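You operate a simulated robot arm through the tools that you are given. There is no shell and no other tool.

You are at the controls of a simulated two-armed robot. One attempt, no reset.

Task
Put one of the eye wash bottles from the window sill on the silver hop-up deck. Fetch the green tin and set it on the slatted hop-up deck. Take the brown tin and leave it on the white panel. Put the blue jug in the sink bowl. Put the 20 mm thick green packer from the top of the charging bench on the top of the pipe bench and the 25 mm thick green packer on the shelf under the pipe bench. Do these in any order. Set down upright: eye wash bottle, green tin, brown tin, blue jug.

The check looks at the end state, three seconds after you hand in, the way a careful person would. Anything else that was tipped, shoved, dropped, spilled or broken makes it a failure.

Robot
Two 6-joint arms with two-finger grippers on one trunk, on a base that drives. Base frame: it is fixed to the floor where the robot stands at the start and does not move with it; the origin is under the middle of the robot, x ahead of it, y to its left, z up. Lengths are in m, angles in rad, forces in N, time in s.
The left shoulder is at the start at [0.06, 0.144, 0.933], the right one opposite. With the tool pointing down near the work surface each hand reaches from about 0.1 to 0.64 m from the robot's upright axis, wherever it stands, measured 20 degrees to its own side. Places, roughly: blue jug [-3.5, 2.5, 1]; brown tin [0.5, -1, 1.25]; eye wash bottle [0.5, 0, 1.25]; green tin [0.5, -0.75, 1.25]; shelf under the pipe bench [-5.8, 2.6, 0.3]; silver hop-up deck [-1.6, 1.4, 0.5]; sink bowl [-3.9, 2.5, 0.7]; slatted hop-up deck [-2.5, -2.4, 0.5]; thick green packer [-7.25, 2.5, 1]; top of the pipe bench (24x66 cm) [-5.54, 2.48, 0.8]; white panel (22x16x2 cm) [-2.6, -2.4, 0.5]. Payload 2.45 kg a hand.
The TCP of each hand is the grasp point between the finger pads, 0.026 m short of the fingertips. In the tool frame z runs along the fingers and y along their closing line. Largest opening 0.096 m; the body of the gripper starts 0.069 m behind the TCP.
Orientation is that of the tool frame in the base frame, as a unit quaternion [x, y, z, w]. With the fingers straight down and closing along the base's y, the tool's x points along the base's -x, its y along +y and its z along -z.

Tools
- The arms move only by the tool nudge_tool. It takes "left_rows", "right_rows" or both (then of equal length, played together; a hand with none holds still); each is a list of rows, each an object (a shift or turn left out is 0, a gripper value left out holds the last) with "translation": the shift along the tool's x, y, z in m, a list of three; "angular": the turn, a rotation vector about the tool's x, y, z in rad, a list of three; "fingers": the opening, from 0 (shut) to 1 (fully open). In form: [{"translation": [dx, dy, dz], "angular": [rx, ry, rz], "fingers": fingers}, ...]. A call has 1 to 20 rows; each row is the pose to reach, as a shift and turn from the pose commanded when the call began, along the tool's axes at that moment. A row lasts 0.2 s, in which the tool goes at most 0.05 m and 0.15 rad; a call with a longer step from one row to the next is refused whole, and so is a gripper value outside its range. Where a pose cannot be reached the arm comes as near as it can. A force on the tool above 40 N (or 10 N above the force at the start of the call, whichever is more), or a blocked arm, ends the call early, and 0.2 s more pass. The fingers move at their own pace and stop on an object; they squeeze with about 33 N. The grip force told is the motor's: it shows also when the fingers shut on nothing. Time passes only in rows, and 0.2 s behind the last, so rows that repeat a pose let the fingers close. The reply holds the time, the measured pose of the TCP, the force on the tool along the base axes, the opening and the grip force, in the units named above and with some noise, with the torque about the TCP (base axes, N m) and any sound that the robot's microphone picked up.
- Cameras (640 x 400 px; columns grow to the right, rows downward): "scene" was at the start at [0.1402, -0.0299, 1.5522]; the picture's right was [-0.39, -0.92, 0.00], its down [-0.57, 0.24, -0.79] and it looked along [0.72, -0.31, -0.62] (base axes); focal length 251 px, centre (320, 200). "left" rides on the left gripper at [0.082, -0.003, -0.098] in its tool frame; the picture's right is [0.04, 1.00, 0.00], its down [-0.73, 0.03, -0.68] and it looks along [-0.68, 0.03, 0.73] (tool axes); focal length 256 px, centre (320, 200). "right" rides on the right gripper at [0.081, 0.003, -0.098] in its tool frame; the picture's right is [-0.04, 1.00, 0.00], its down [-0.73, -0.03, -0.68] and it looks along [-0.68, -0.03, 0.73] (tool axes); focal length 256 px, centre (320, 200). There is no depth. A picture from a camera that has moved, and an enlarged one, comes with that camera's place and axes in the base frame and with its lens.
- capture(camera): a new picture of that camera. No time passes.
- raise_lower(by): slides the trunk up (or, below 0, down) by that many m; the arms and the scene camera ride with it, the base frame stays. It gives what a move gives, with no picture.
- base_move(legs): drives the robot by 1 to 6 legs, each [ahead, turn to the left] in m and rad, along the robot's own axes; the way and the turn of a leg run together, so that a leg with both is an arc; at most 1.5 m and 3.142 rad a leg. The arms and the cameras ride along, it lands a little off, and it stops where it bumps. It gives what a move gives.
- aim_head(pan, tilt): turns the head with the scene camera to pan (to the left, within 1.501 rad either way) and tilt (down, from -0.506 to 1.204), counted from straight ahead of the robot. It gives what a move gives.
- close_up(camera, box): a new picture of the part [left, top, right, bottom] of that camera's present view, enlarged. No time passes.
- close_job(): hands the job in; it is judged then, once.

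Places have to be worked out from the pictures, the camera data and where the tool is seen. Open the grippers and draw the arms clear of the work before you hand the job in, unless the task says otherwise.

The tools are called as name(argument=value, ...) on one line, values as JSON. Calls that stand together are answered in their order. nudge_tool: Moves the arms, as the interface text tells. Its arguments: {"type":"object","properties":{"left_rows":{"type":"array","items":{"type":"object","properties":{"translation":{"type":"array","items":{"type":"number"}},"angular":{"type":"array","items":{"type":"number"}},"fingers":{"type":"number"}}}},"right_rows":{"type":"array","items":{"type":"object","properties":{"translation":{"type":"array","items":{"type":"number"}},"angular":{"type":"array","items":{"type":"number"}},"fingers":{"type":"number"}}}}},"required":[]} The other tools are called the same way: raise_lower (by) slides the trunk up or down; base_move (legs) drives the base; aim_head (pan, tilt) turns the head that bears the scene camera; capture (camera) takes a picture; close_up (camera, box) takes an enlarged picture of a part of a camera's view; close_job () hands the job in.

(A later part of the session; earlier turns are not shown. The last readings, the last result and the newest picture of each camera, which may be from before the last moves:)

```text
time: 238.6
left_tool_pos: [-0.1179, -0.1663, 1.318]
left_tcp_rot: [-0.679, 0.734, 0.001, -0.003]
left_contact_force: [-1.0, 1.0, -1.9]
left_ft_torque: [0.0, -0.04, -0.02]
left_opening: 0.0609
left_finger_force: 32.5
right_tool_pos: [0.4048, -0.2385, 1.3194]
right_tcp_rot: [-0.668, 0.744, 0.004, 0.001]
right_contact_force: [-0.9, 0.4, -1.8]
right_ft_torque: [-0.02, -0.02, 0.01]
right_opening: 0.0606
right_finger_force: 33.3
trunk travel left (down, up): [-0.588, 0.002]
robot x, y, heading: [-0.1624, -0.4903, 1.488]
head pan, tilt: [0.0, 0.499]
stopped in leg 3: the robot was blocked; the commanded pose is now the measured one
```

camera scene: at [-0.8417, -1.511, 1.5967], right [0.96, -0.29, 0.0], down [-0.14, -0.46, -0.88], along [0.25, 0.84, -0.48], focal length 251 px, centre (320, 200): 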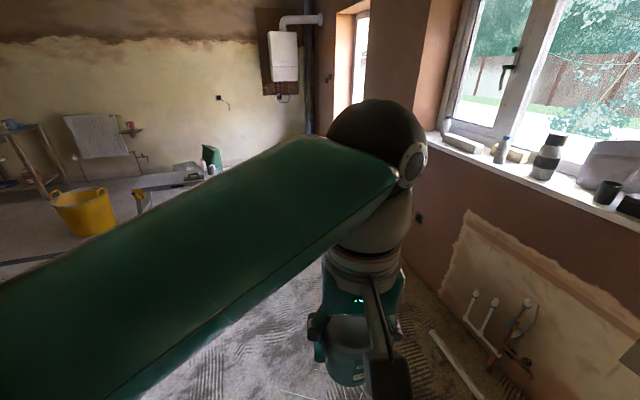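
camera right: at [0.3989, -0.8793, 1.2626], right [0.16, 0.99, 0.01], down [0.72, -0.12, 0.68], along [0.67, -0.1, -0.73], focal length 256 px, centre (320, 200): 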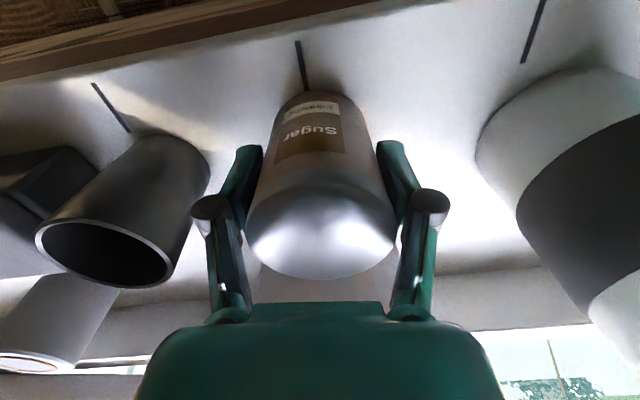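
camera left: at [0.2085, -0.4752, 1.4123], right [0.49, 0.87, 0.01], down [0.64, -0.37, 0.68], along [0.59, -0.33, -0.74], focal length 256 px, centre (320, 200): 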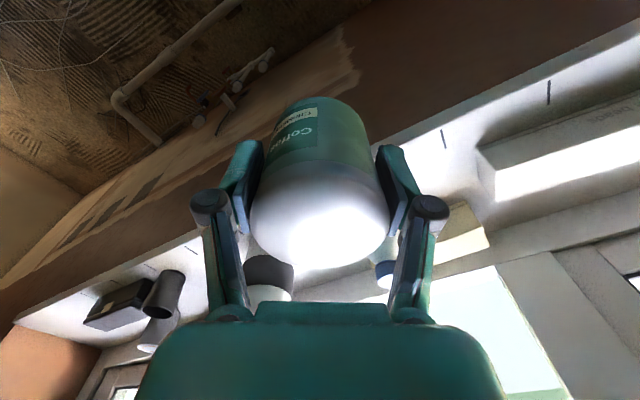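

The hands have drifted about 12 cm to the robot's right relative to the base during the right turns. I bring both hands back (tool y +0.13) so that the right hand clears the wall corner.

nudge_tool(left_rows=[{"translation": [0, 0.035, 0], "fingers": 0}, {"translation": [0, 0.07, 0], "fingers": 0}, {"translation": [0, 0.1, 0], "fingers": 0}, {"translation": [0, 0.13, 0], "fingers": 0}, {"translation": [0, 0.13, 0], "fingers": 0}], right_rows=[{"translation": [0, 0.04, 0], "fingers": 0}, {"translation": [0, 0.08, 0], "fingers": 0}, {"translation": [0, 0.12, 0], "fingers": 0}, {"translation": [0, 0.16, 0], "fingers": 0}, {"translation": [0, 0.16, 0], "fingers": 0}])

capture(camera="scene")

```text
time: 239.8
left_tool_pos: [-0.2447, -0.1568, 1.3217]
left_tcp_rot: [-0.679, 0.734, 0.001, -0.004]
left_contact_force: [0.1, 0.0, -2.2]
left_ft_torque: [-0.02, 0.01, 0.0]
left_opening: 0.0609
left_finger_force: 33.1
right_tool_pos: [0.2489, -0.2228, 1.3186]
right_tcp_rot: [-0.668, 0.744, 0.005, 0.001]
right_contact_force: [0.5, 0.0, -2.7]
right_ft_torque: [-0.04, 0.01, -0.03]
right_opening: 0.0607
right_finger_force: 32.7
trunk travel left (down, up): [-0.588, 0.002]
robot x, y, heading: [-0.1575, -0.4922, 1.49]
head pan, tilt: [0.0, 0.499]
```

```text
taken
camera scene: at [-0.1473, -0.3363, 1.5967], right [1.0, -0.08, 0.0], down [-0.04, -0.48, -0.88], along [0.07, 0.87, -0.48], focal length 251 px, centre (320, 200)
```

scene: 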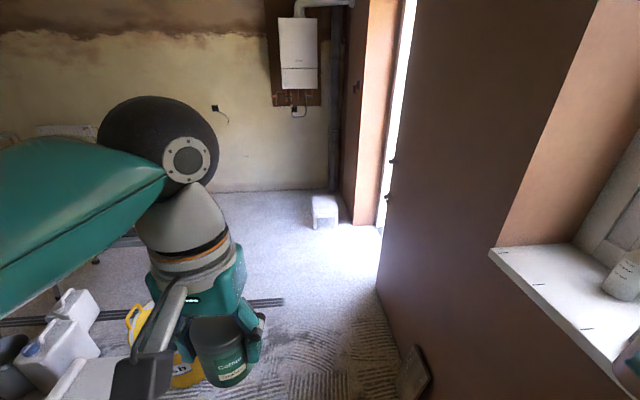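

Landmarks agree with the camera poses. I continue north to (-0.19, 0.75), then toward (-0.5, 1.84).

base_move(legs=[[0, 0.107], [1.243, 0], [0, 0.25], [0.9, 0]])

aim_head(pan=0.9, tilt=0.6)

capture(camera="scene")

```text
time: 252.1
left_tool_pos: [-0.6408, 1.8896, 1.3214]
left_tcp_rot: [0.802, -0.597, -0.001, 0.004]
left_contact_force: [0.0, -0.4, -1.6]
left_ft_torque: [-0.03, -0.02, -0.02]
left_opening: 0.0607
left_finger_force: 33.0
right_tool_pos: [-0.156, 2.0078, 1.3191]
right_tcp_rot: [0.793, -0.609, -0.005, -0.001]
right_contact_force: [0.2, -0.2, -1.6]
right_ft_torque: [-0.03, 0.01, -0.02]
right_opening: 0.0605
right_finger_force: 33.0
trunk travel left (down, up): [-0.588, 0.002]
robot x, y, heading: [-0.4426, 1.6102, 1.861]
head pan, tilt: [0.0, 0.499]
```

```text
time: 253.3
left_tool_pos: [-0.6399, 1.8896, 1.321]
left_tcp_rot: [0.802, -0.598, -0.001, 0.004]
left_contact_force: [-0.4, -0.3, -1.9]
left_ft_torque: [0.0, 0.04, -0.01]
left_opening: 0.0607
left_finger_force: 33.3
right_tool_pos: [-0.1565, 2.0068, 1.3208]
right_tcp_rot: [0.793, -0.609, -0.005, 0.0]
right_contact_force: [0.3, 0.5, -2.6]
right_ft_torque: [-0.01, 0.0, 0.0]
right_opening: 0.0609
right_finger_force: 33.2
trunk travel left (down, up): [-0.588, 0.002]
robot x, y, heading: [-0.4384, 1.6115, 1.86]
head pan, tilt: [0.901, 0.6]
```

```text
taken
camera scene: at [-0.5374, 1.7037, 1.5878], right [0.37, 0.93, 0.0], down [0.52, -0.21, -0.83], along [-0.77, 0.31, -0.56], focal length 251 px, centre (320, 200)
```

scene: 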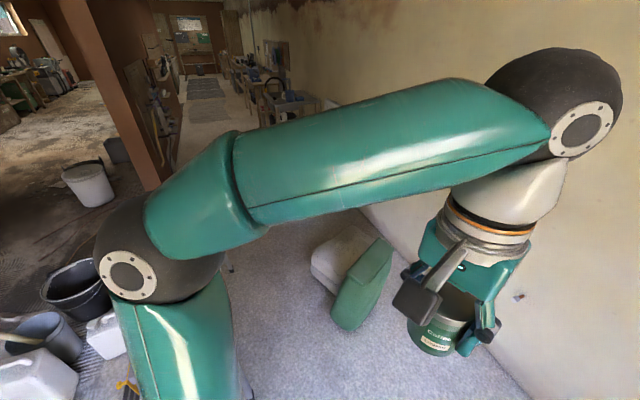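

The bags' south edge is at y ≈ 2.15–2.2 and the deck's north edge at 1.53–1.55, so the lane's middle is y ≈ 1.85. I move up to it and turn to face west.

base_move(legs=[[0.245, 0], [0, 0.45], [0, 0.45], [0, 0.38]])

aim_head(pan=0.0, tilt=0.7)

capture(camera="scene")

```text
time: 259.3
left_tool_pos: [-0.8415, 1.7396, 1.3215]
left_tcp_rot: [1.0, -0.016, 0.002, 0.002]
left_contact_force: [-0.5, -0.9, -2.0]
left_ft_torque: [0.07, -0.06, -0.04]
left_opening: 0.0607
left_finger_force: 32.8
right_tool_pos: [-0.8004, 2.2371, 1.3214]
right_tcp_rot: [1.0, -0.03, -0.003, 0.002]
right_contact_force: [0.2, -0.4, -1.8]
right_ft_torque: [0.03, -0.04, 0.0]
right_opening: 0.0609
right_finger_force: 32.9
trunk travel left (down, up): [-0.588, 0.002]
robot x, y, heading: [-0.5111, 1.8794, 3.117]
head pan, tilt: [0.901, 0.6]
stopped in leg 4: the robot was blocked; the commanded pose is now the measured one
```

```text
time: 260.5
left_tool_pos: [-0.8409, 1.7423, 1.3222]
left_tcp_rot: [1.0, -0.016, 0.002, 0.003]
left_contact_force: [0.6, 1.0, -2.0]
left_ft_torque: [0.0, -0.04, 0.02]
left_opening: 0.0607
left_finger_force: 33.2
right_tool_pos: [-0.7998, 2.2399, 1.3211]
right_tcp_rot: [1.0, -0.031, -0.004, 0.003]
right_contact_force: [-0.3, 0.5, -1.9]
right_ft_torque: [0.02, 0.0, 0.02]
right_opening: 0.0607
right_finger_force: 33.7
trunk travel left (down, up): [-0.588, 0.002]
robot x, y, heading: [-0.5099, 1.8805, 3.115]
head pan, tilt: [0.0, 0.7]
```

```text
taken
camera scene: at [-0.6566, 1.8858, 1.5791], right [0.02, 1.0, 0.0], down [0.64, -0.02, -0.76], along [-0.76, 0.02, -0.64], focal length 251 px, centre (320, 200)
```

scene: 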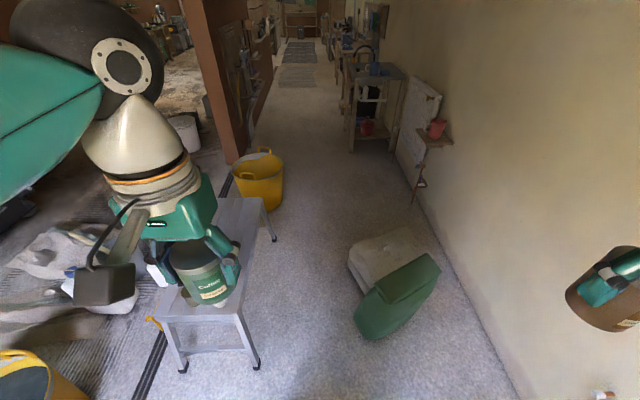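

The lane is 1.555…2.14 wide (middle 1.848) and I'm at y 1.88. I correct onto the middle line before entering.

base_move(legs=[[0, 0.12], [0.34, 0], [0, -0.094]])

capture(camera="scene")

```text
time: 263.9
left_tool_pos: [-1.1782, 1.7041, 1.3223]
left_tcp_rot: [1.0, -0.005, 0.002, 0.004]
left_contact_force: [0.0, 0.6, -2.6]
left_ft_torque: [-0.02, -0.01, -0.01]
left_opening: 0.0607
left_finger_force: 33.1
right_tool_pos: [-1.1444, 2.2023, 1.321]
right_tcp_rot: [1.0, -0.02, -0.004, 0.003]
right_contact_force: [-0.5, -0.2, -2.6]
right_ft_torque: [0.01, 0.0, 0.05]
right_opening: 0.0609
right_finger_force: 32.6
trunk travel left (down, up): [-0.588, 0.002]
robot x, y, heading: [-0.8478, 1.8402, 3.137]
head pan, tilt: [0.0, 0.7]
```

```text
taken
camera scene: at [-0.9947, 1.8459, 1.5791], right [0.0, 1.0, 0.0], down [0.64, 0.0, -0.76], along [-0.76, 0.0, -0.64], focal length 251 px, centre (320, 200)
```

scene: 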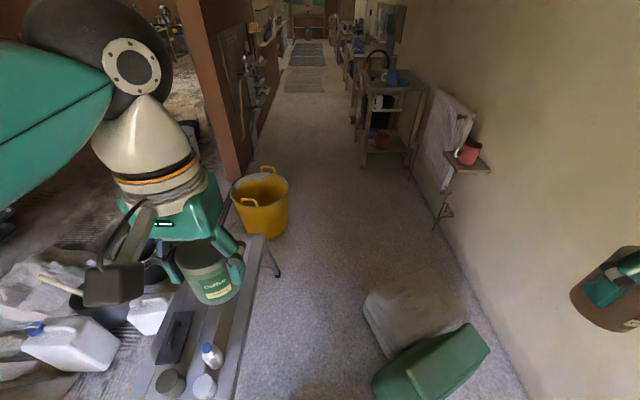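

Centred at y 1.84 with heading 3.137, margins look fine. I drive straight 1.3 m through the lane.

base_move(legs=[[0.65, 0]])

base_move(legs=[[0.65, 0]])

capture(camera="scene")

```text
time: 267.6
left_tool_pos: [-1.8235, 1.7021, 1.3218]
left_tcp_rot: [1.0, -0.005, 0.002, 0.004]
left_contact_force: [-0.1, 0.2, -1.5]
left_ft_torque: [0.0, -0.07, 0.0]
left_opening: 0.0608
left_finger_force: 33.2
right_tool_pos: [-1.7922, 2.2005, 1.3204]
right_tcp_rot: [1.0, -0.019, -0.003, 0.003]
right_contact_force: [-0.7, 0.0, -3.2]
right_ft_torque: [0.0, -0.06, -0.01]
right_opening: 0.0605
right_finger_force: 32.7
trunk travel left (down, up): [-0.588, 0.002]
robot x, y, heading: [-1.4945, 1.8448, -3.138]
head pan, tilt: [0.0, 0.7]
```

```text
time: 269.2
left_tool_pos: [-1.8906, 1.6991, 1.3268]
left_tcp_rot: [1.0, -0.011, -0.005, 0.003]
left_contact_force: [1.2, -1.0, -1.1]
left_ft_torque: [0.02, 0.17, -0.05]
left_opening: 0.0606
left_finger_force: 32.5
right_tool_pos: [-1.8535, 2.196, 1.3255]
right_tcp_rot: [1.0, -0.023, -0.012, 0.002]
right_contact_force: [2.3, -0.6, -2.7]
right_ft_torque: [0.05, 0.12, 0.05]
right_opening: 0.0606
right_finger_force: 33.3
trunk travel left (down, up): [-0.588, 0.002]
robot x, y, heading: [-1.5796, 1.8221, 3.074]
head pan, tilt: [0.0, 0.7]
stopped in leg 1: the robot was blocked; the commanded pose is now the measured one
```

```text
taken
camera scene: at [-1.6903, 1.8306, 1.5833], right [0.07, 1.0, 0.0], down [0.62, -0.04, -0.78], along [-0.78, 0.05, -0.63], focal length 251 px, centre (320, 200)
```

scene: 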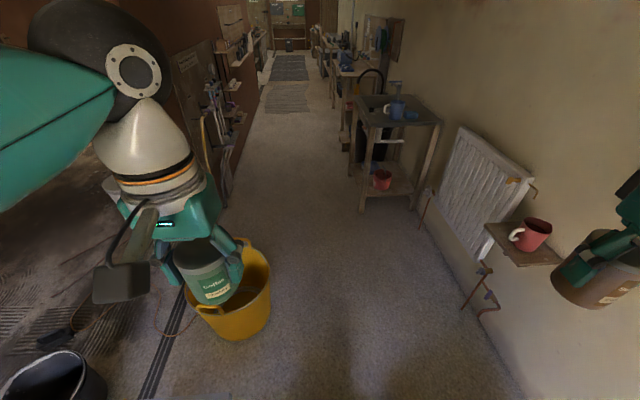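

The base touched something on the right front (heading deflected, slight tilt) — likely the white sack. I back up 8 cm right away and look to the right.

base_move(legs=[[-0.08, 0]])

aim_head(pan=-1.0, tilt=1.0)

capture(camera="scene")

aim_head(pan=0.8, tilt=1.0)

capture(camera="scene")

```text
time: 270.3
left_tool_pos: [-1.863, 1.6984, 1.3126]
left_tcp_rot: [1.0, -0.009, 0.016, 0.005]
left_contact_force: [-0.5, 0.3, -2.5]
left_ft_torque: [-0.03, -0.04, 0.02]
left_opening: 0.0609
left_finger_force: 33.0
right_tool_pos: [-1.826, 2.1954, 1.3117]
right_tcp_rot: [1.0, -0.023, 0.011, 0.004]
right_contact_force: [-2.0, -1.1, -5.1]
right_ft_torque: [0.02, -0.08, -0.01]
right_opening: 0.0607
right_finger_force: 32.9
trunk travel left (down, up): [-0.588, 0.002]
robot x, y, heading: [-1.5024, 1.8166, 3.073]
head pan, tilt: [0.0, 0.7]
```

```text
time: 271.6
left_tool_pos: [-1.8258, 1.6941, 1.3215]
left_tcp_rot: [1.0, -0.009, 0.001, 0.004]
left_contact_force: [1.3, -0.8, -1.8]
left_ft_torque: [0.02, 0.07, 0.0]
left_opening: 0.0609
left_finger_force: 33.8
right_tool_pos: [-1.7902, 2.1935, 1.3206]
right_tcp_rot: [1.0, -0.024, -0.004, 0.003]
right_contact_force: [1.4, 0.7, -2.6]
right_ft_torque: [0.0, 0.07, -0.03]
right_opening: 0.0609
right_finger_force: 32.6
trunk travel left (down, up): [-0.588, 0.002]
robot x, y, heading: [-1.5028, 1.813, 3.069]
head pan, tilt: [-1.0, 1.0]
```

```text
taken
camera scene: at [-1.5894, 1.8835, 1.5561], right [0.88, 0.48, 0.0], down [0.4, -0.74, -0.54], along [-0.26, 0.47, -0.84], focal length 251 px, centre (320, 200)
```

scene: 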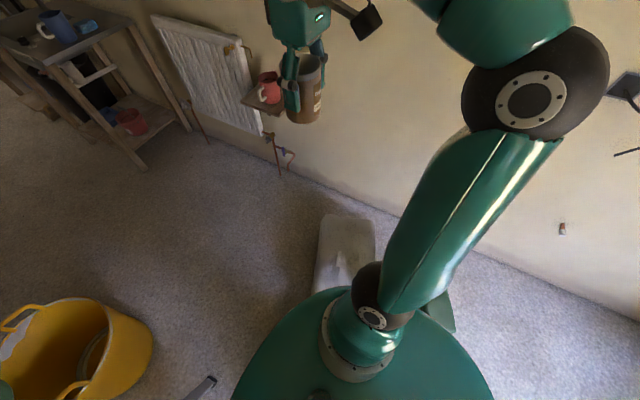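

```text
time: 273.4
left_tool_pos: [-1.8312, 1.6959, 1.32]
left_tcp_rot: [1.0, -0.008, 0.003, 0.005]
left_contact_force: [0.4, -0.2, -1.7]
left_ft_torque: [-0.03, -0.04, 0.0]
left_opening: 0.0606
left_finger_force: 32.9
right_tool_pos: [-1.7961, 2.1931, 1.3186]
right_tcp_rot: [1.0, -0.023, -0.002, 0.002]
right_contact_force: [-0.5, -0.2, -2.9]
right_ft_torque: [-0.02, -0.05, 0.02]
right_opening: 0.0608
right_finger_force: 32.9
trunk travel left (down, up): [-0.588, 0.002]
robot x, y, heading: [-1.5027, 1.8159, 3.075]
head pan, tilt: [0.799, 1.0]
```

```text
taken
camera scene: at [-1.6131, 1.7765, 1.5557], right [-0.67, 0.74, 0.0], down [0.63, 0.56, -0.54], along [-0.4, -0.36, -0.84], focal length 251 px, centre (320, 200)
```

scene: 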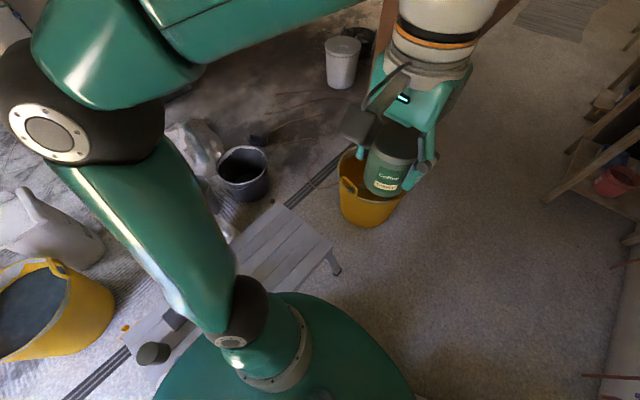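

The robot is level again; the contact was at the right-front corner with the white sack's bulge (about y 2.10). I examine the deck's north-west foot and the sack's edge closely to find a passable line.

close_up(camera="scene", box=[220, 200, 400, 330])

aim_head(pan=-0.55, tilt=1.2)

capture(camera="scene")

capture(camera="right")

```text
3.08 times, centred on (310, 265) of scene
camera zoom: at [-1.6131, 1.7765, 1.5557], right [-0.67, 0.74, 0.0], down [0.63, 0.56, -0.54], along [-0.4, -0.36, -0.84], focal length 773 px, centre (351, 0)
```

zoom: 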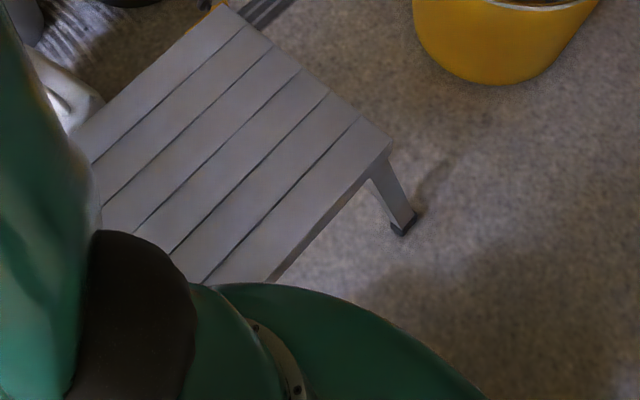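

```text
time: 274.9
left_tool_pos: [-1.8303, 1.6948, 1.3214]
left_tcp_rot: [1.0, -0.008, 0.004, 0.004]
left_contact_force: [-0.9, -0.2, -2.4]
left_ft_torque: [-0.01, -0.02, 0.02]
left_opening: 0.0605
left_finger_force: 33.2
right_tool_pos: [-1.7952, 2.1925, 1.3185]
right_tcp_rot: [1.0, -0.023, -0.003, 0.002]
right_contact_force: [-0.8, -0.4, -2.1]
right_ft_torque: [-0.02, -0.02, -0.02]
right_opening: 0.0609
right_finger_force: 33.3
trunk travel left (down, up): [-0.588, 0.002]
robot x, y, heading: [-1.5008, 1.8153, 3.074]
head pan, tilt: [-0.55, 1.201]
```

```text
taken
camera scene: at [-1.6068, 1.8553, 1.5432], right [0.58, 0.82, 0.0], down [0.76, -0.54, -0.36], along [-0.3, 0.21, -0.93], focal length 251 px, centre (320, 200)
```

scene: 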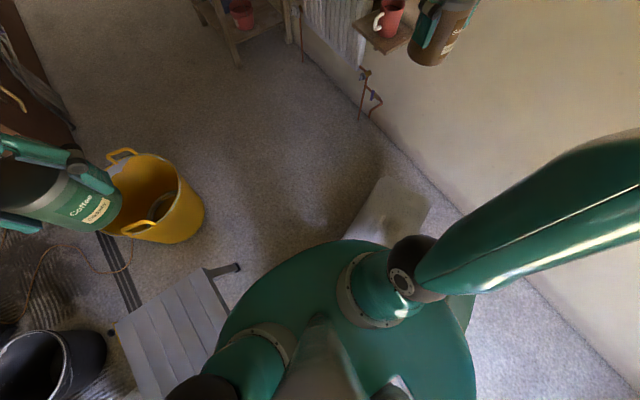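

```text
taken
camera right: at [-1.7128, 2.1868, 1.4164], right [-0.09, -1.0, 0.01], down [-0.73, 0.07, 0.68], along [-0.68, 0.05, -0.73], focal length 256 px, centre (320, 200)
```

right: 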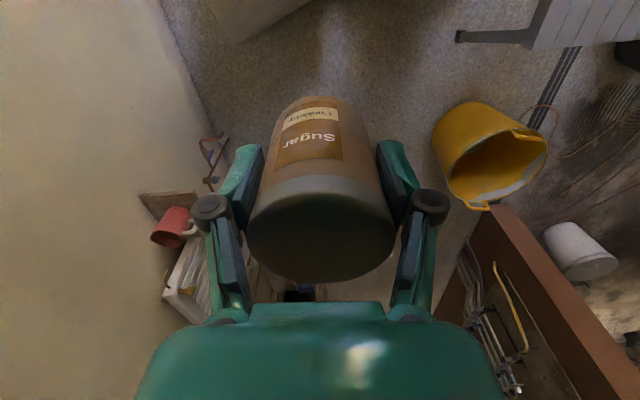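

The gap between the sack's corner (≈ -1.75, 2.11) and the deck's north-west foot (≈ -2.01, 1.56) is about 0.6 m measured diagonally, a little more than my base. I'll thread it diagonally: first turn slightly left and advance a bit to move away from the sack.

base_move(legs=[[0, 0.21]])

base_move(legs=[[0.13, 0]])

```text
time: 276.1
left_tool_pos: [-1.8019, 1.628, 1.3206]
left_tcp_rot: [0.995, 0.097, 0.006, 0.003]
left_contact_force: [0.7, -0.1, -1.2]
left_ft_torque: [-0.03, -0.01, 0.01]
left_opening: 0.0607
left_finger_force: 33.0
right_tool_pos: [-1.8702, 2.1218, 1.318]
right_tcp_rot: [0.997, 0.083, -0.001, 0.003]
right_contact_force: [-0.8, -0.2, -2.5]
right_ft_torque: [-0.01, 0.04, -0.02]
right_opening: 0.0607
right_finger_force: 32.6
trunk travel left (down, up): [-0.588, 0.002]
robot x, y, heading: [-1.5025, 1.8205, -3.016]
head pan, tilt: [-0.55, 1.201]
```

```text
time: 277.4
left_tool_pos: [-1.9226, 1.6105, 1.3222]
left_tcp_rot: [0.995, 0.099, 0.001, 0.004]
left_contact_force: [-0.5, -0.8, -1.9]
left_ft_torque: [0.03, -0.04, 0.01]
left_opening: 0.0606
left_finger_force: 32.6
right_tool_pos: [-1.9926, 2.1057, 1.3207]
right_tcp_rot: [0.996, 0.084, -0.003, 0.003]
right_contact_force: [-0.3, -0.1, -2.6]
right_ft_torque: [0.0, -0.01, 0.0]
right_opening: 0.0608
right_finger_force: 33.0
trunk travel left (down, up): [-0.588, 0.002]
robot x, y, heading: [-1.6299, 1.8041, -3.006]
head pan, tilt: [-0.55, 1.201]
```

No contact. I look to the right for the sack's corner and to the left for the foot from here.

aim_head(pan=-1.5, tilt=1.0)

capture(camera="scene")

aim_head(pan=0.5, tilt=1.1)

capture(camera="scene")

```text
time: 278.6
left_tool_pos: [-1.9216, 1.6104, 1.324]
left_tcp_rot: [0.995, 0.099, 0.002, 0.004]
left_contact_force: [-0.3, 0.1, -2.8]
left_ft_torque: [-0.01, -0.02, 0.02]
left_opening: 0.0608
left_finger_force: 33.1
right_tool_pos: [-1.9925, 2.1055, 1.3211]
right_tcp_rot: [0.996, 0.084, -0.004, 0.003]
right_contact_force: [0.2, -0.5, -1.9]
right_ft_torque: [0.02, 0.03, -0.01]
right_opening: 0.061
right_finger_force: 32.7
trunk travel left (down, up): [-0.588, 0.002]
robot x, y, heading: [-1.6301, 1.8062, -3.009]
head pan, tilt: [-1.499, 1.0]
```

```text
taken
camera scene: at [-1.7059, 1.868, 1.5558], right [0.98, 0.2, 0.0], down [0.17, -0.82, -0.54], along [-0.11, 0.53, -0.84], focal length 251 px, centre (320, 200)
```

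scene: 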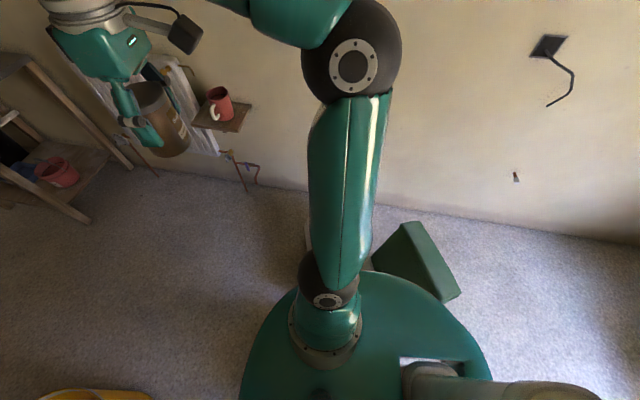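

```text
time: 280.6
left_tool_pos: [-1.922, 1.6124, 1.3226]
left_tcp_rot: [0.995, 0.098, 0.002, 0.004]
left_contact_force: [0.4, -0.3, -1.3]
left_ft_torque: [-0.01, 0.01, -0.02]
left_opening: 0.0606
left_finger_force: 32.8
right_tool_pos: [-1.9921, 2.1054, 1.3215]
right_tcp_rot: [0.997, 0.083, -0.003, 0.003]
right_contact_force: [-0.2, -1.2, -2.4]
right_ft_torque: [0.01, -0.01, -0.03]
right_opening: 0.0606
right_finger_force: 32.8
trunk travel left (down, up): [-0.588, 0.002]
robot x, y, heading: [-1.6342, 1.8055, -3.007]
head pan, tilt: [0.499, 1.1]
```

```text
taken
camera scene: at [-1.743, 1.7626, 1.5491], right [-0.59, 0.81, 0.0], down [0.72, 0.52, -0.45], along [-0.37, -0.27, -0.89], focal length 251 px, centre (320, 200)
```

scene: 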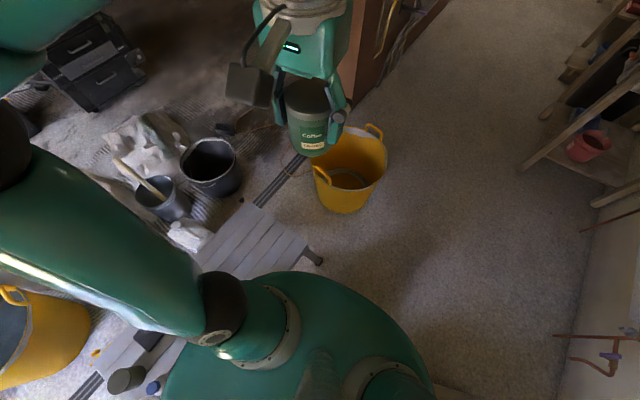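

Nothing is in contact. I advance 5 cm more and then turn right to heading ≈ 2.92 to aim through the diagonal gap.

base_move(legs=[[0.05, 0]])

base_move(legs=[[0, -0.355]])

```text
time: 281.5
left_tool_pos: [-1.9757, 1.6046, 1.3221]
left_tcp_rot: [0.995, 0.098, 0.002, 0.004]
left_contact_force: [-1.7, 0.1, -2.4]
left_ft_torque: [0.02, -0.1, -0.03]
left_opening: 0.0605
left_finger_force: 32.3
right_tool_pos: [-2.0454, 2.099, 1.3199]
right_tcp_rot: [0.997, 0.083, -0.003, 0.003]
right_contact_force: [-1.2, 0.6, -2.4]
right_ft_torque: [0.02, -0.11, -0.02]
right_opening: 0.061
right_finger_force: 33.2
trunk travel left (down, up): [-0.588, 0.002]
robot x, y, heading: [-1.6805, 1.8002, -3.012]
head pan, tilt: [0.499, 1.1]
```

```text
time: 283.1
left_tool_pos: [-2.0192, 1.7177, 1.3225]
left_tcp_rot: [0.997, -0.079, 0.001, 0.005]
left_contact_force: [0.0, 0.7, -2.4]
left_ft_torque: [0.03, 0.02, 0.02]
left_opening: 0.0609
left_finger_force: 32.9
right_tool_pos: [-1.9129, 2.2054, 1.3219]
right_tcp_rot: [0.996, -0.094, -0.005, 0.002]
right_contact_force: [0.7, -0.2, -2.8]
right_ft_torque: [0.01, -0.05, 0.02]
right_opening: 0.0606
right_finger_force: 33.1
trunk travel left (down, up): [-0.588, 0.002]
robot x, y, heading: [-1.6816, 1.7882, 2.921]
head pan, tilt: [0.499, 1.1]
```

Well centred: both corners are about 0.30 m from the centre line. I drive through in small legs.

base_move(legs=[[0.15, 0]])

base_move(legs=[[0.2, 0]])

base_move(legs=[[0.25, 0]])

```text
time: 284.5
left_tool_pos: [-2.1695, 1.7513, 1.3226]
left_tcp_rot: [0.997, -0.078, 0.002, 0.005]
left_contact_force: [-0.7, -0.1, -2.9]
left_ft_torque: [-0.05, -0.05, 0.01]
left_opening: 0.0604
left_finger_force: 33.1
right_tool_pos: [-2.0649, 2.2379, 1.3227]
right_tcp_rot: [0.996, -0.093, -0.004, 0.003]
right_contact_force: [-0.8, -0.3, -3.2]
right_ft_torque: [-0.03, -0.06, 0.02]
right_opening: 0.0608
right_finger_force: 32.8
trunk travel left (down, up): [-0.588, 0.002]
robot x, y, heading: [-1.8295, 1.8249, 2.92]
head pan, tilt: [0.499, 1.1]
```

```text
time: 286.1
left_tool_pos: [-2.3644, 1.7936, 1.3237]
left_tcp_rot: [0.997, -0.077, 0.003, 0.005]
left_contact_force: [-0.7, -0.6, -2.9]
left_ft_torque: [-0.02, -0.04, 0.0]
left_opening: 0.0608
left_finger_force: 33.1
right_tool_pos: [-2.2618, 2.2804, 1.3215]
right_tcp_rot: [0.996, -0.09, -0.003, 0.002]
right_contact_force: [-0.9, -1.0, -2.7]
right_ft_torque: [-0.03, -0.09, -0.01]
right_opening: 0.0606
right_finger_force: 33.0
trunk travel left (down, up): [-0.588, 0.002]
robot x, y, heading: [-2.025, 1.8647, 2.934]
head pan, tilt: [0.499, 1.1]
```

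```text
time: 288.0
left_tool_pos: [-2.6139, 1.8468, 1.3244]
left_tcp_rot: [0.997, -0.076, 0.001, 0.004]
left_contact_force: [-0.7, 0.4, -0.8]
left_ft_torque: [0.02, -0.05, -0.01]
left_opening: 0.0606
left_finger_force: 32.9
right_tool_pos: [-2.5104, 2.3358, 1.3226]
right_tcp_rot: [0.996, -0.091, -0.004, 0.003]
right_contact_force: [0.2, 0.5, -2.7]
right_ft_torque: [-0.04, -0.04, 0.01]
right_opening: 0.0608
right_finger_force: 33.1
trunk travel left (down, up): [-0.588, 0.002]
robot x, y, heading: [-2.2768, 1.9211, 2.927]
head pan, tilt: [0.499, 1.1]
```

Through the gap without contact. I look ahead and to the left at the post/tub passage and the sink area.

aim_head(pan=0.2, tilt=0.6)

capture(camera="scene")

aim_head(pan=1.2, tilt=0.8)

capture(camera="scene")

```text
time: 288.9
left_tool_pos: [-2.6129, 1.8454, 1.3256]
left_tcp_rot: [0.997, -0.077, 0.002, 0.004]
left_contact_force: [0.2, -1.0, -1.1]
left_ft_torque: [0.01, 0.01, 0.01]
left_opening: 0.0606
left_finger_force: 33.1
right_tool_pos: [-2.5101, 2.3344, 1.3241]
right_tcp_rot: [0.996, -0.091, -0.004, 0.002]
right_contact_force: [-0.3, 0.4, -2.5]
right_ft_torque: [0.03, -0.03, 0.0]
right_opening: 0.0606
right_finger_force: 33.3
trunk travel left (down, up): [-0.588, 0.002]
robot x, y, heading: [-2.2766, 1.9204, 2.927]
head pan, tilt: [0.201, 0.6]
```

```text
taken
camera scene: at [-2.4235, 1.9371, 1.5877], right [0.01, 1.0, 0.0], down [0.57, -0.01, -0.82], along [-0.82, 0.01, -0.57], focal length 251 px, centre (320, 200)
```

scene: 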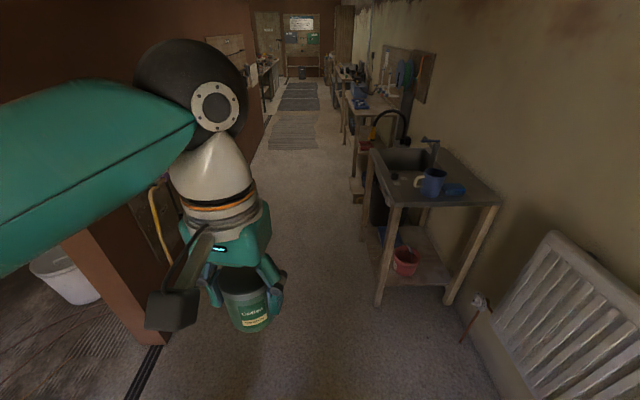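

```text
time: 290.2
left_tool_pos: [-2.6123, 1.8458, 1.325]
left_tcp_rot: [0.997, -0.077, 0.001, 0.004]
left_contact_force: [-0.2, 0.1, -1.7]
left_ft_torque: [0.02, -0.04, 0.0]
left_opening: 0.0607
left_finger_force: 33.1
right_tool_pos: [-2.5099, 2.3342, 1.3231]
right_tcp_rot: [0.996, -0.091, -0.004, 0.002]
right_contact_force: [-0.5, 0.4, -2.2]
right_ft_torque: [-0.01, 0.0, -0.02]
right_opening: 0.0609
right_finger_force: 32.7
trunk travel left (down, up): [-0.588, 0.002]
robot x, y, heading: [-2.2727, 1.9202, 2.923]
head pan, tilt: [1.201, 0.799]
```

```text
taken
camera scene: at [-2.3796, 1.8687, 1.5709], right [-0.83, 0.55, 0.0], down [0.4, 0.6, -0.7], along [-0.38, -0.58, -0.72], focal length 251 px, centre (320, 200)
```

scene: 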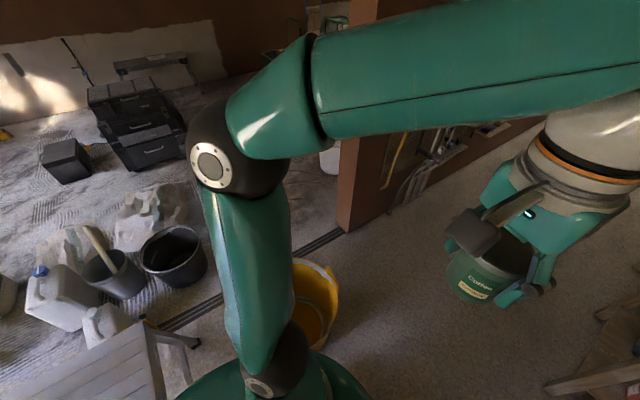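

The sink bench front is at y ≈ 2.37, partition at y ≈ 0.97. The gap tub–post is too narrow (≈0.52 m), so I go west along the corridor (centre y ≈ 1.7) and around the partition's far end.

base_move(legs=[[0, 0.4], [1.15, 0], [0, -0.19]])

aim_head(pan=0.0, tilt=0.5)

capture(camera="scene")

```text
time: 298.2
left_tool_pos: [-3.7073, 1.5656, 1.3253]
left_tcp_rot: [1.0, 0.031, 0.002, 0.003]
left_contact_force: [0.4, 0.3, -2.4]
left_ft_torque: [-0.01, -0.01, 0.0]
left_opening: 0.0607
left_finger_force: 33.0
right_tool_pos: [-3.7086, 2.065, 1.3239]
right_tcp_rot: [1.0, 0.015, -0.004, 0.004]
right_contact_force: [0.2, 0.4, -2.2]
right_ft_torque: [-0.02, -0.01, -0.04]
right_opening: 0.0605
right_finger_force: 32.9
trunk travel left (down, up): [-0.588, 0.002]
robot x, y, heading: [-3.4002, 1.7079, -3.142]
head pan, tilt: [1.201, 0.799]
```

```text
time: 299.6
left_tool_pos: [-3.7067, 1.5653, 1.3252]
left_tcp_rot: [1.0, 0.03, 0.002, 0.005]
left_contact_force: [0.3, 0.8, -1.7]
left_ft_torque: [0.02, 0.0, -0.02]
left_opening: 0.0606
left_finger_force: 33.4
right_tool_pos: [-3.7102, 2.0647, 1.3246]
right_tcp_rot: [1.0, 0.016, -0.004, 0.003]
right_contact_force: [0.7, -1.1, -2.3]
right_ft_torque: [-0.01, -0.02, 0.01]
right_opening: 0.0607
right_finger_force: 33.8
trunk travel left (down, up): [-0.588, 0.002]
robot x, y, heading: [-3.399, 1.7067, -3.142]
head pan, tilt: [0.0, 0.499]
```

```text
taken
camera scene: at [-3.5458, 1.7094, 1.5968], right [0.0, 1.0, 0.0], down [0.48, 0.0, -0.88], along [-0.88, 0.0, -0.48], focal length 251 px, centre (320, 200)
```

scene: 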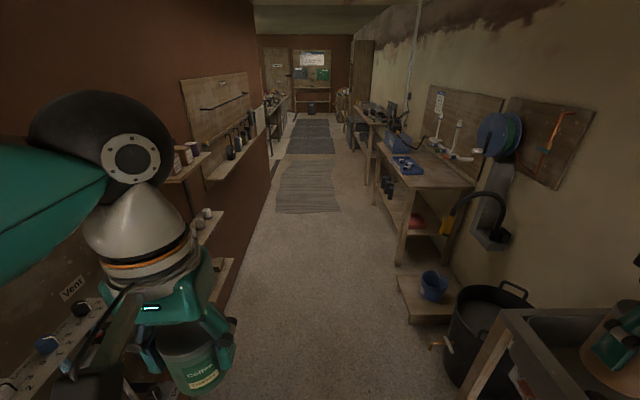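

The corridor ahead is open. I drive 1.5 m further west along y ≈ 1.71 and look again.

base_move(legs=[[1.5, 0]])

capture(camera="scene")

aim_head(pan=-0.8, tilt=0.6)

capture(camera="scene")

```text
time: 307.2
left_tool_pos: [-5.2336, 1.5853, 1.3254]
left_tcp_rot: [1.0, 0.021, 0.001, 0.005]
left_contact_force: [0.1, -0.7, -2.3]
left_ft_torque: [0.01, -0.05, 0.0]
left_opening: 0.0604
left_finger_force: 33.4
right_tool_pos: [-5.229, 2.084, 1.3246]
right_tcp_rot: [1.0, 0.007, -0.004, 0.003]
right_contact_force: [0.4, 0.3, -3.5]
right_ft_torque: [-0.04, -0.03, -0.01]
right_opening: 0.0609
right_finger_force: 33.2
trunk travel left (down, up): [-0.588, 0.002]
robot x, y, heading: [-4.9195, 1.7195, 3.125]
head pan, tilt: [0.0, 0.499]
```

```text
taken
camera scene: at [-5.0704, 1.7253, 1.5968], right [0.02, 1.0, 0.0], down [0.48, -0.01, -0.88], along [-0.88, 0.02, -0.48], focal length 251 px, centre (320, 200)
```

scene: 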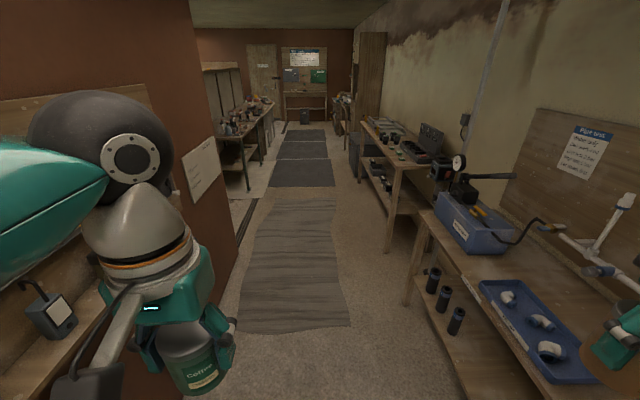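

```text
time: 308.4
left_tool_pos: [-5.2344, 1.5865, 1.3255]
left_tcp_rot: [1.0, 0.021, 0.002, 0.004]
left_contact_force: [0.9, 0.0, -1.8]
left_ft_torque: [0.03, 0.0, 0.04]
left_opening: 0.0609
left_finger_force: 32.8
right_tool_pos: [-5.2292, 2.0838, 1.3237]
right_tcp_rot: [1.0, 0.007, -0.004, 0.003]
right_contact_force: [0.8, -0.4, -3.1]
right_ft_torque: [-0.01, -0.03, -0.02]
right_opening: 0.061
right_finger_force: 33.6
trunk travel left (down, up): [-0.588, 0.002]
robot x, y, heading: [-4.9191, 1.7202, 3.125]
head pan, tilt: [-0.799, 0.6]
```

```text
taken
camera scene: at [-5.0396, 1.7881, 1.5878], right [0.73, 0.69, 0.0], down [0.39, -0.41, -0.82], along [-0.56, 0.6, -0.57], focal length 251 px, centre (320, 200)
```

scene: 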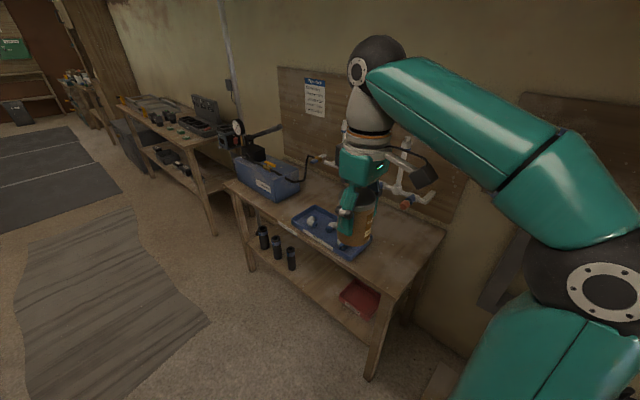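

The partition ends near (-6.55, 1.0). I drive another 1.4 m and look left through the opening.

base_move(legs=[[1.4, 0.016]])

aim_head(pan=0.9, tilt=0.6)

capture(camera="scene")

aim_head(pan=0.0, tilt=0.6)

capture(camera="scene")

```text
time: 315.5
left_tool_pos: [-6.6515, 1.5935, 1.3262]
left_tcp_rot: [1.0, 0.029, 0.002, 0.004]
left_contact_force: [0.4, -0.3, -1.3]
left_ft_torque: [-0.01, -0.02, 0.05]
left_opening: 0.0607
left_finger_force: 32.6
right_tool_pos: [-6.6523, 2.0929, 1.3233]
right_tcp_rot: [1.0, 0.014, -0.003, 0.003]
right_contact_force: [0.2, 0.9, -2.5]
right_ft_torque: [-0.05, -0.02, 0.01]
right_opening: 0.0607
right_finger_force: 32.3
trunk travel left (down, up): [-0.588, 0.002]
robot x, y, heading: [-6.341, 1.733, 3.138]
head pan, tilt: [-0.799, 0.6]
```

```text
time: 317.3
left_tool_pos: [-6.6516, 1.5933, 1.3259]
left_tcp_rot: [1.0, 0.028, 0.002, 0.004]
left_contact_force: [0.2, -0.4, -2.4]
left_ft_torque: [-0.06, -0.04, 0.02]
left_opening: 0.0608
left_finger_force: 33.0
right_tool_pos: [-6.6535, 2.0921, 1.3252]
right_tcp_rot: [1.0, 0.015, -0.005, 0.003]
right_contact_force: [0.1, 0.0, -2.8]
right_ft_torque: [0.03, -0.06, -0.02]
right_opening: 0.0607
right_finger_force: 33.2
trunk travel left (down, up): [-0.588, 0.002]
robot x, y, heading: [-6.3396, 1.7345, 3.139]
head pan, tilt: [0.901, 0.6]
```

```text
taken
camera scene: at [-6.4532, 1.6675, 1.5878], right [-0.78, 0.62, 0.0], down [0.35, 0.44, -0.82], along [-0.51, -0.65, -0.57], focal length 251 px, centre (320, 200)
```

scene: 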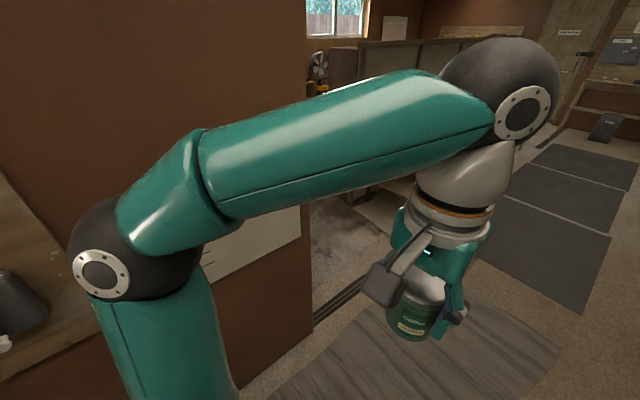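

```text
time: 318.5
left_tool_pos: [-6.6516, 1.594, 1.3255]
left_tcp_rot: [1.0, 0.028, 0.001, 0.004]
left_contact_force: [-0.1, 0.5, -1.8]
left_ft_torque: [0.03, -0.02, -0.01]
left_opening: 0.0609
left_finger_force: 33.1
right_tool_pos: [-6.6536, 2.0918, 1.3238]
right_tcp_rot: [1.0, 0.015, -0.004, 0.003]
right_contact_force: [0.1, 0.0, -2.8]
right_ft_torque: [-0.01, -0.01, 0.0]
right_opening: 0.0609
right_finger_force: 32.5
trunk travel left (down, up): [-0.588, 0.002]
robot x, y, heading: [-6.3403, 1.7315, 3.141]
head pan, tilt: [0.0, 0.6]
```

```text
taken
camera scene: at [-6.4865, 1.7367, 1.5877], right [0.0, 1.0, 0.0], down [0.57, 0.0, -0.82], along [-0.82, 0.0, -0.57], focal length 251 px, centre (320, 200)
```

scene: 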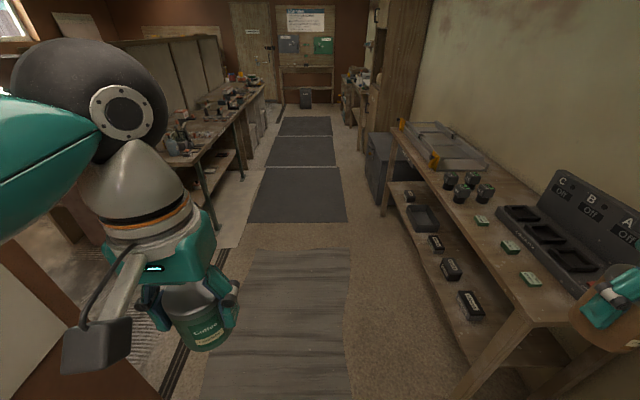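

The partition ends at (-6.95, 0.96) and a long table begins a little further west. I look more to the left between the arms to measure this opening.

aim_head(pan=1.45, tilt=0.75)

capture(camera="scene")

aim_head(pan=0.45, tilt=0.6)

capture(camera="scene")

capture(camera="left")

```text
time: 320.0
left_tool_pos: [-6.6511, 1.5934, 1.3262]
left_tcp_rot: [1.0, 0.028, 0.003, 0.005]
left_contact_force: [-0.6, 0.0, -2.6]
left_ft_torque: [-0.02, 0.0, -0.01]
left_opening: 0.0605
left_finger_force: 33.3
right_tool_pos: [-6.6528, 2.0921, 1.3244]
right_tcp_rot: [1.0, 0.015, -0.005, 0.003]
right_contact_force: [-0.1, -0.4, -2.3]
right_ft_torque: [-0.04, -0.02, 0.01]
right_opening: 0.0608
right_finger_force: 33.2
trunk travel left (down, up): [-0.588, 0.002]
robot x, y, heading: [-6.3344, 1.7336, 3.139]
head pan, tilt: [1.45, 0.75]
```

```text
taken
camera scene: at [-6.4083, 1.6544, 1.5749], right [-0.99, 0.12, 0.0], down [0.08, 0.68, -0.73], along [-0.09, -0.73, -0.68], focal length 251 px, centre (320, 200)
```

scene: 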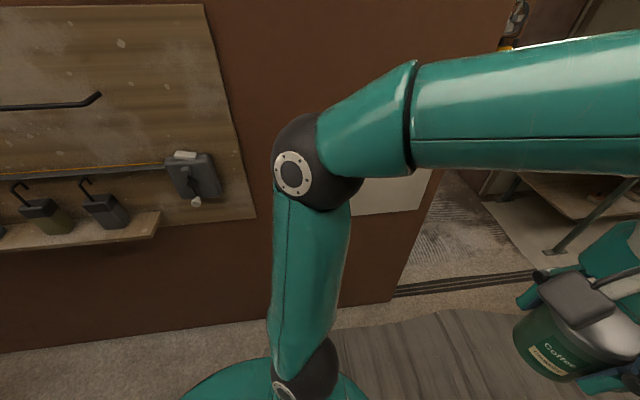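

```text
time: 321.3
left_tool_pos: [-6.6509, 1.5937, 1.3267]
left_tcp_rot: [1.0, 0.028, 0.002, 0.004]
left_contact_force: [0.3, -0.3, -2.1]
left_ft_torque: [0.02, -0.04, -0.03]
left_opening: 0.0608
left_finger_force: 33.5
right_tool_pos: [-6.6522, 2.0933, 1.3249]
right_tcp_rot: [1.0, 0.015, -0.005, 0.003]
right_contact_force: [-0.2, -0.4, -2.3]
right_ft_torque: [-0.02, -0.01, 0.03]
right_opening: 0.0608
right_finger_force: 33.3
trunk travel left (down, up): [-0.588, 0.002]
robot x, y, heading: [-6.3408, 1.7345, 3.137]
head pan, tilt: [0.45, 0.6]
```

```text
taken
camera scene: at [-6.4778, 1.6983, 1.5877], right [-0.43, 0.9, 0.0], down [0.51, 0.25, -0.82], along [-0.74, -0.36, -0.57], focal length 251 px, centre (320, 200)
```

scene: 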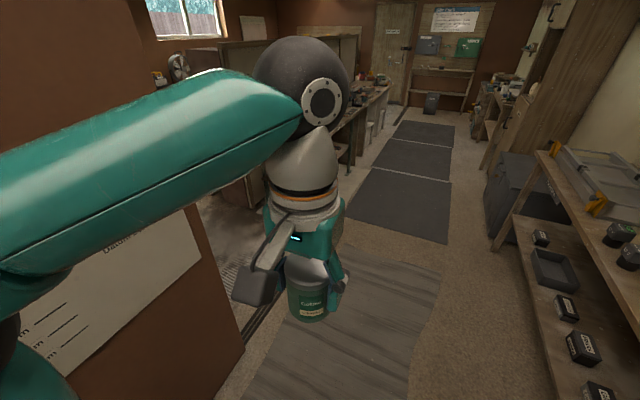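

```text
taken
camera left: at [-6.5708, 1.6028, 1.4243], right [0.1, -1.0, 0.01], down [-0.73, -0.07, 0.68], along [-0.67, -0.07, -0.74], focal length 256 px, centre (320, 200)
```

left: 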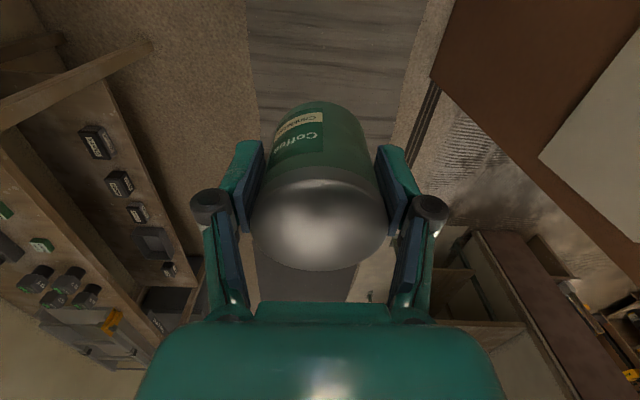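

The table's east end is only at x ≈ -8.2, so the opening is about 1.2 m wide. I drive to about (-7.55, 1.72) and turn left to face it.

base_move(legs=[[1.2, 0], [0, 0.52], [0, 0.52], [0, 0.52]])

aim_head(pan=0.2, tilt=0.5)

capture(camera="scene")

```text
time: 331.9
left_tool_pos: [-7.4743, 1.3972, 1.3262]
left_tcp_rot: [0.765, 0.644, 0.003, 0.001]
left_contact_force: [0.8, -1.2, -2.2]
left_ft_torque: [0.06, 0.05, 0.01]
left_opening: 0.0606
left_finger_force: 33.2
right_tool_pos: [-7.9597, 1.5093, 1.3251]
right_tcp_rot: [0.775, 0.632, -0.002, 0.004]
right_contact_force: [0.6, -0.2, -2.6]
right_ft_torque: [0.07, 0.04, -0.02]
right_opening: 0.0611
right_finger_force: 33.5
trunk travel left (down, up): [-0.588, 0.002]
robot x, y, heading: [-7.5744, 1.7489, -1.788]
head pan, tilt: [0.45, 0.6]
stopped in leg 4: the robot was blocked; the commanded pose is now the measured one
```

```text
time: 332.6
left_tool_pos: [-7.4758, 1.3987, 1.3268]
left_tcp_rot: [0.766, 0.643, 0.004, 0.002]
left_contact_force: [-0.1, -1.1, -3.1]
left_ft_torque: [0.03, 0.0, -0.02]
left_opening: 0.0607
left_finger_force: 32.7
right_tool_pos: [-7.9619, 1.513, 1.326]
right_tcp_rot: [0.776, 0.631, -0.002, 0.005]
right_contact_force: [0.4, 0.1, -2.6]
right_ft_torque: [0.0, -0.02, -0.01]
right_opening: 0.0609
right_finger_force: 33.1
trunk travel left (down, up): [-0.588, 0.002]
robot x, y, heading: [-7.5774, 1.7498, -1.79]
head pan, tilt: [0.201, 0.499]
```

```text
taken
camera scene: at [-7.5894, 1.5988, 1.5968], right [-1.0, 0.02, 0.0], down [0.01, 0.48, -0.88], along [-0.02, -0.88, -0.48], focal length 251 px, centre (320, 200)
```

scene: 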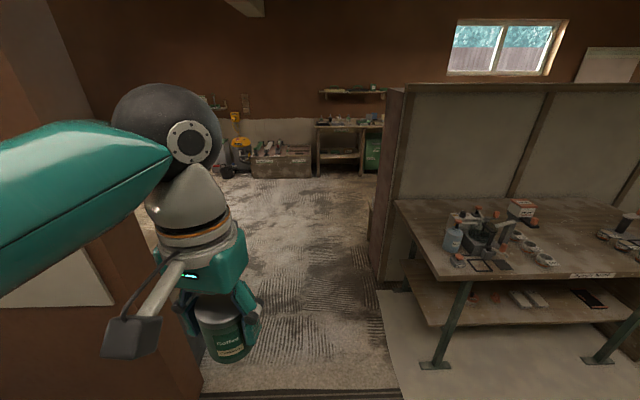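

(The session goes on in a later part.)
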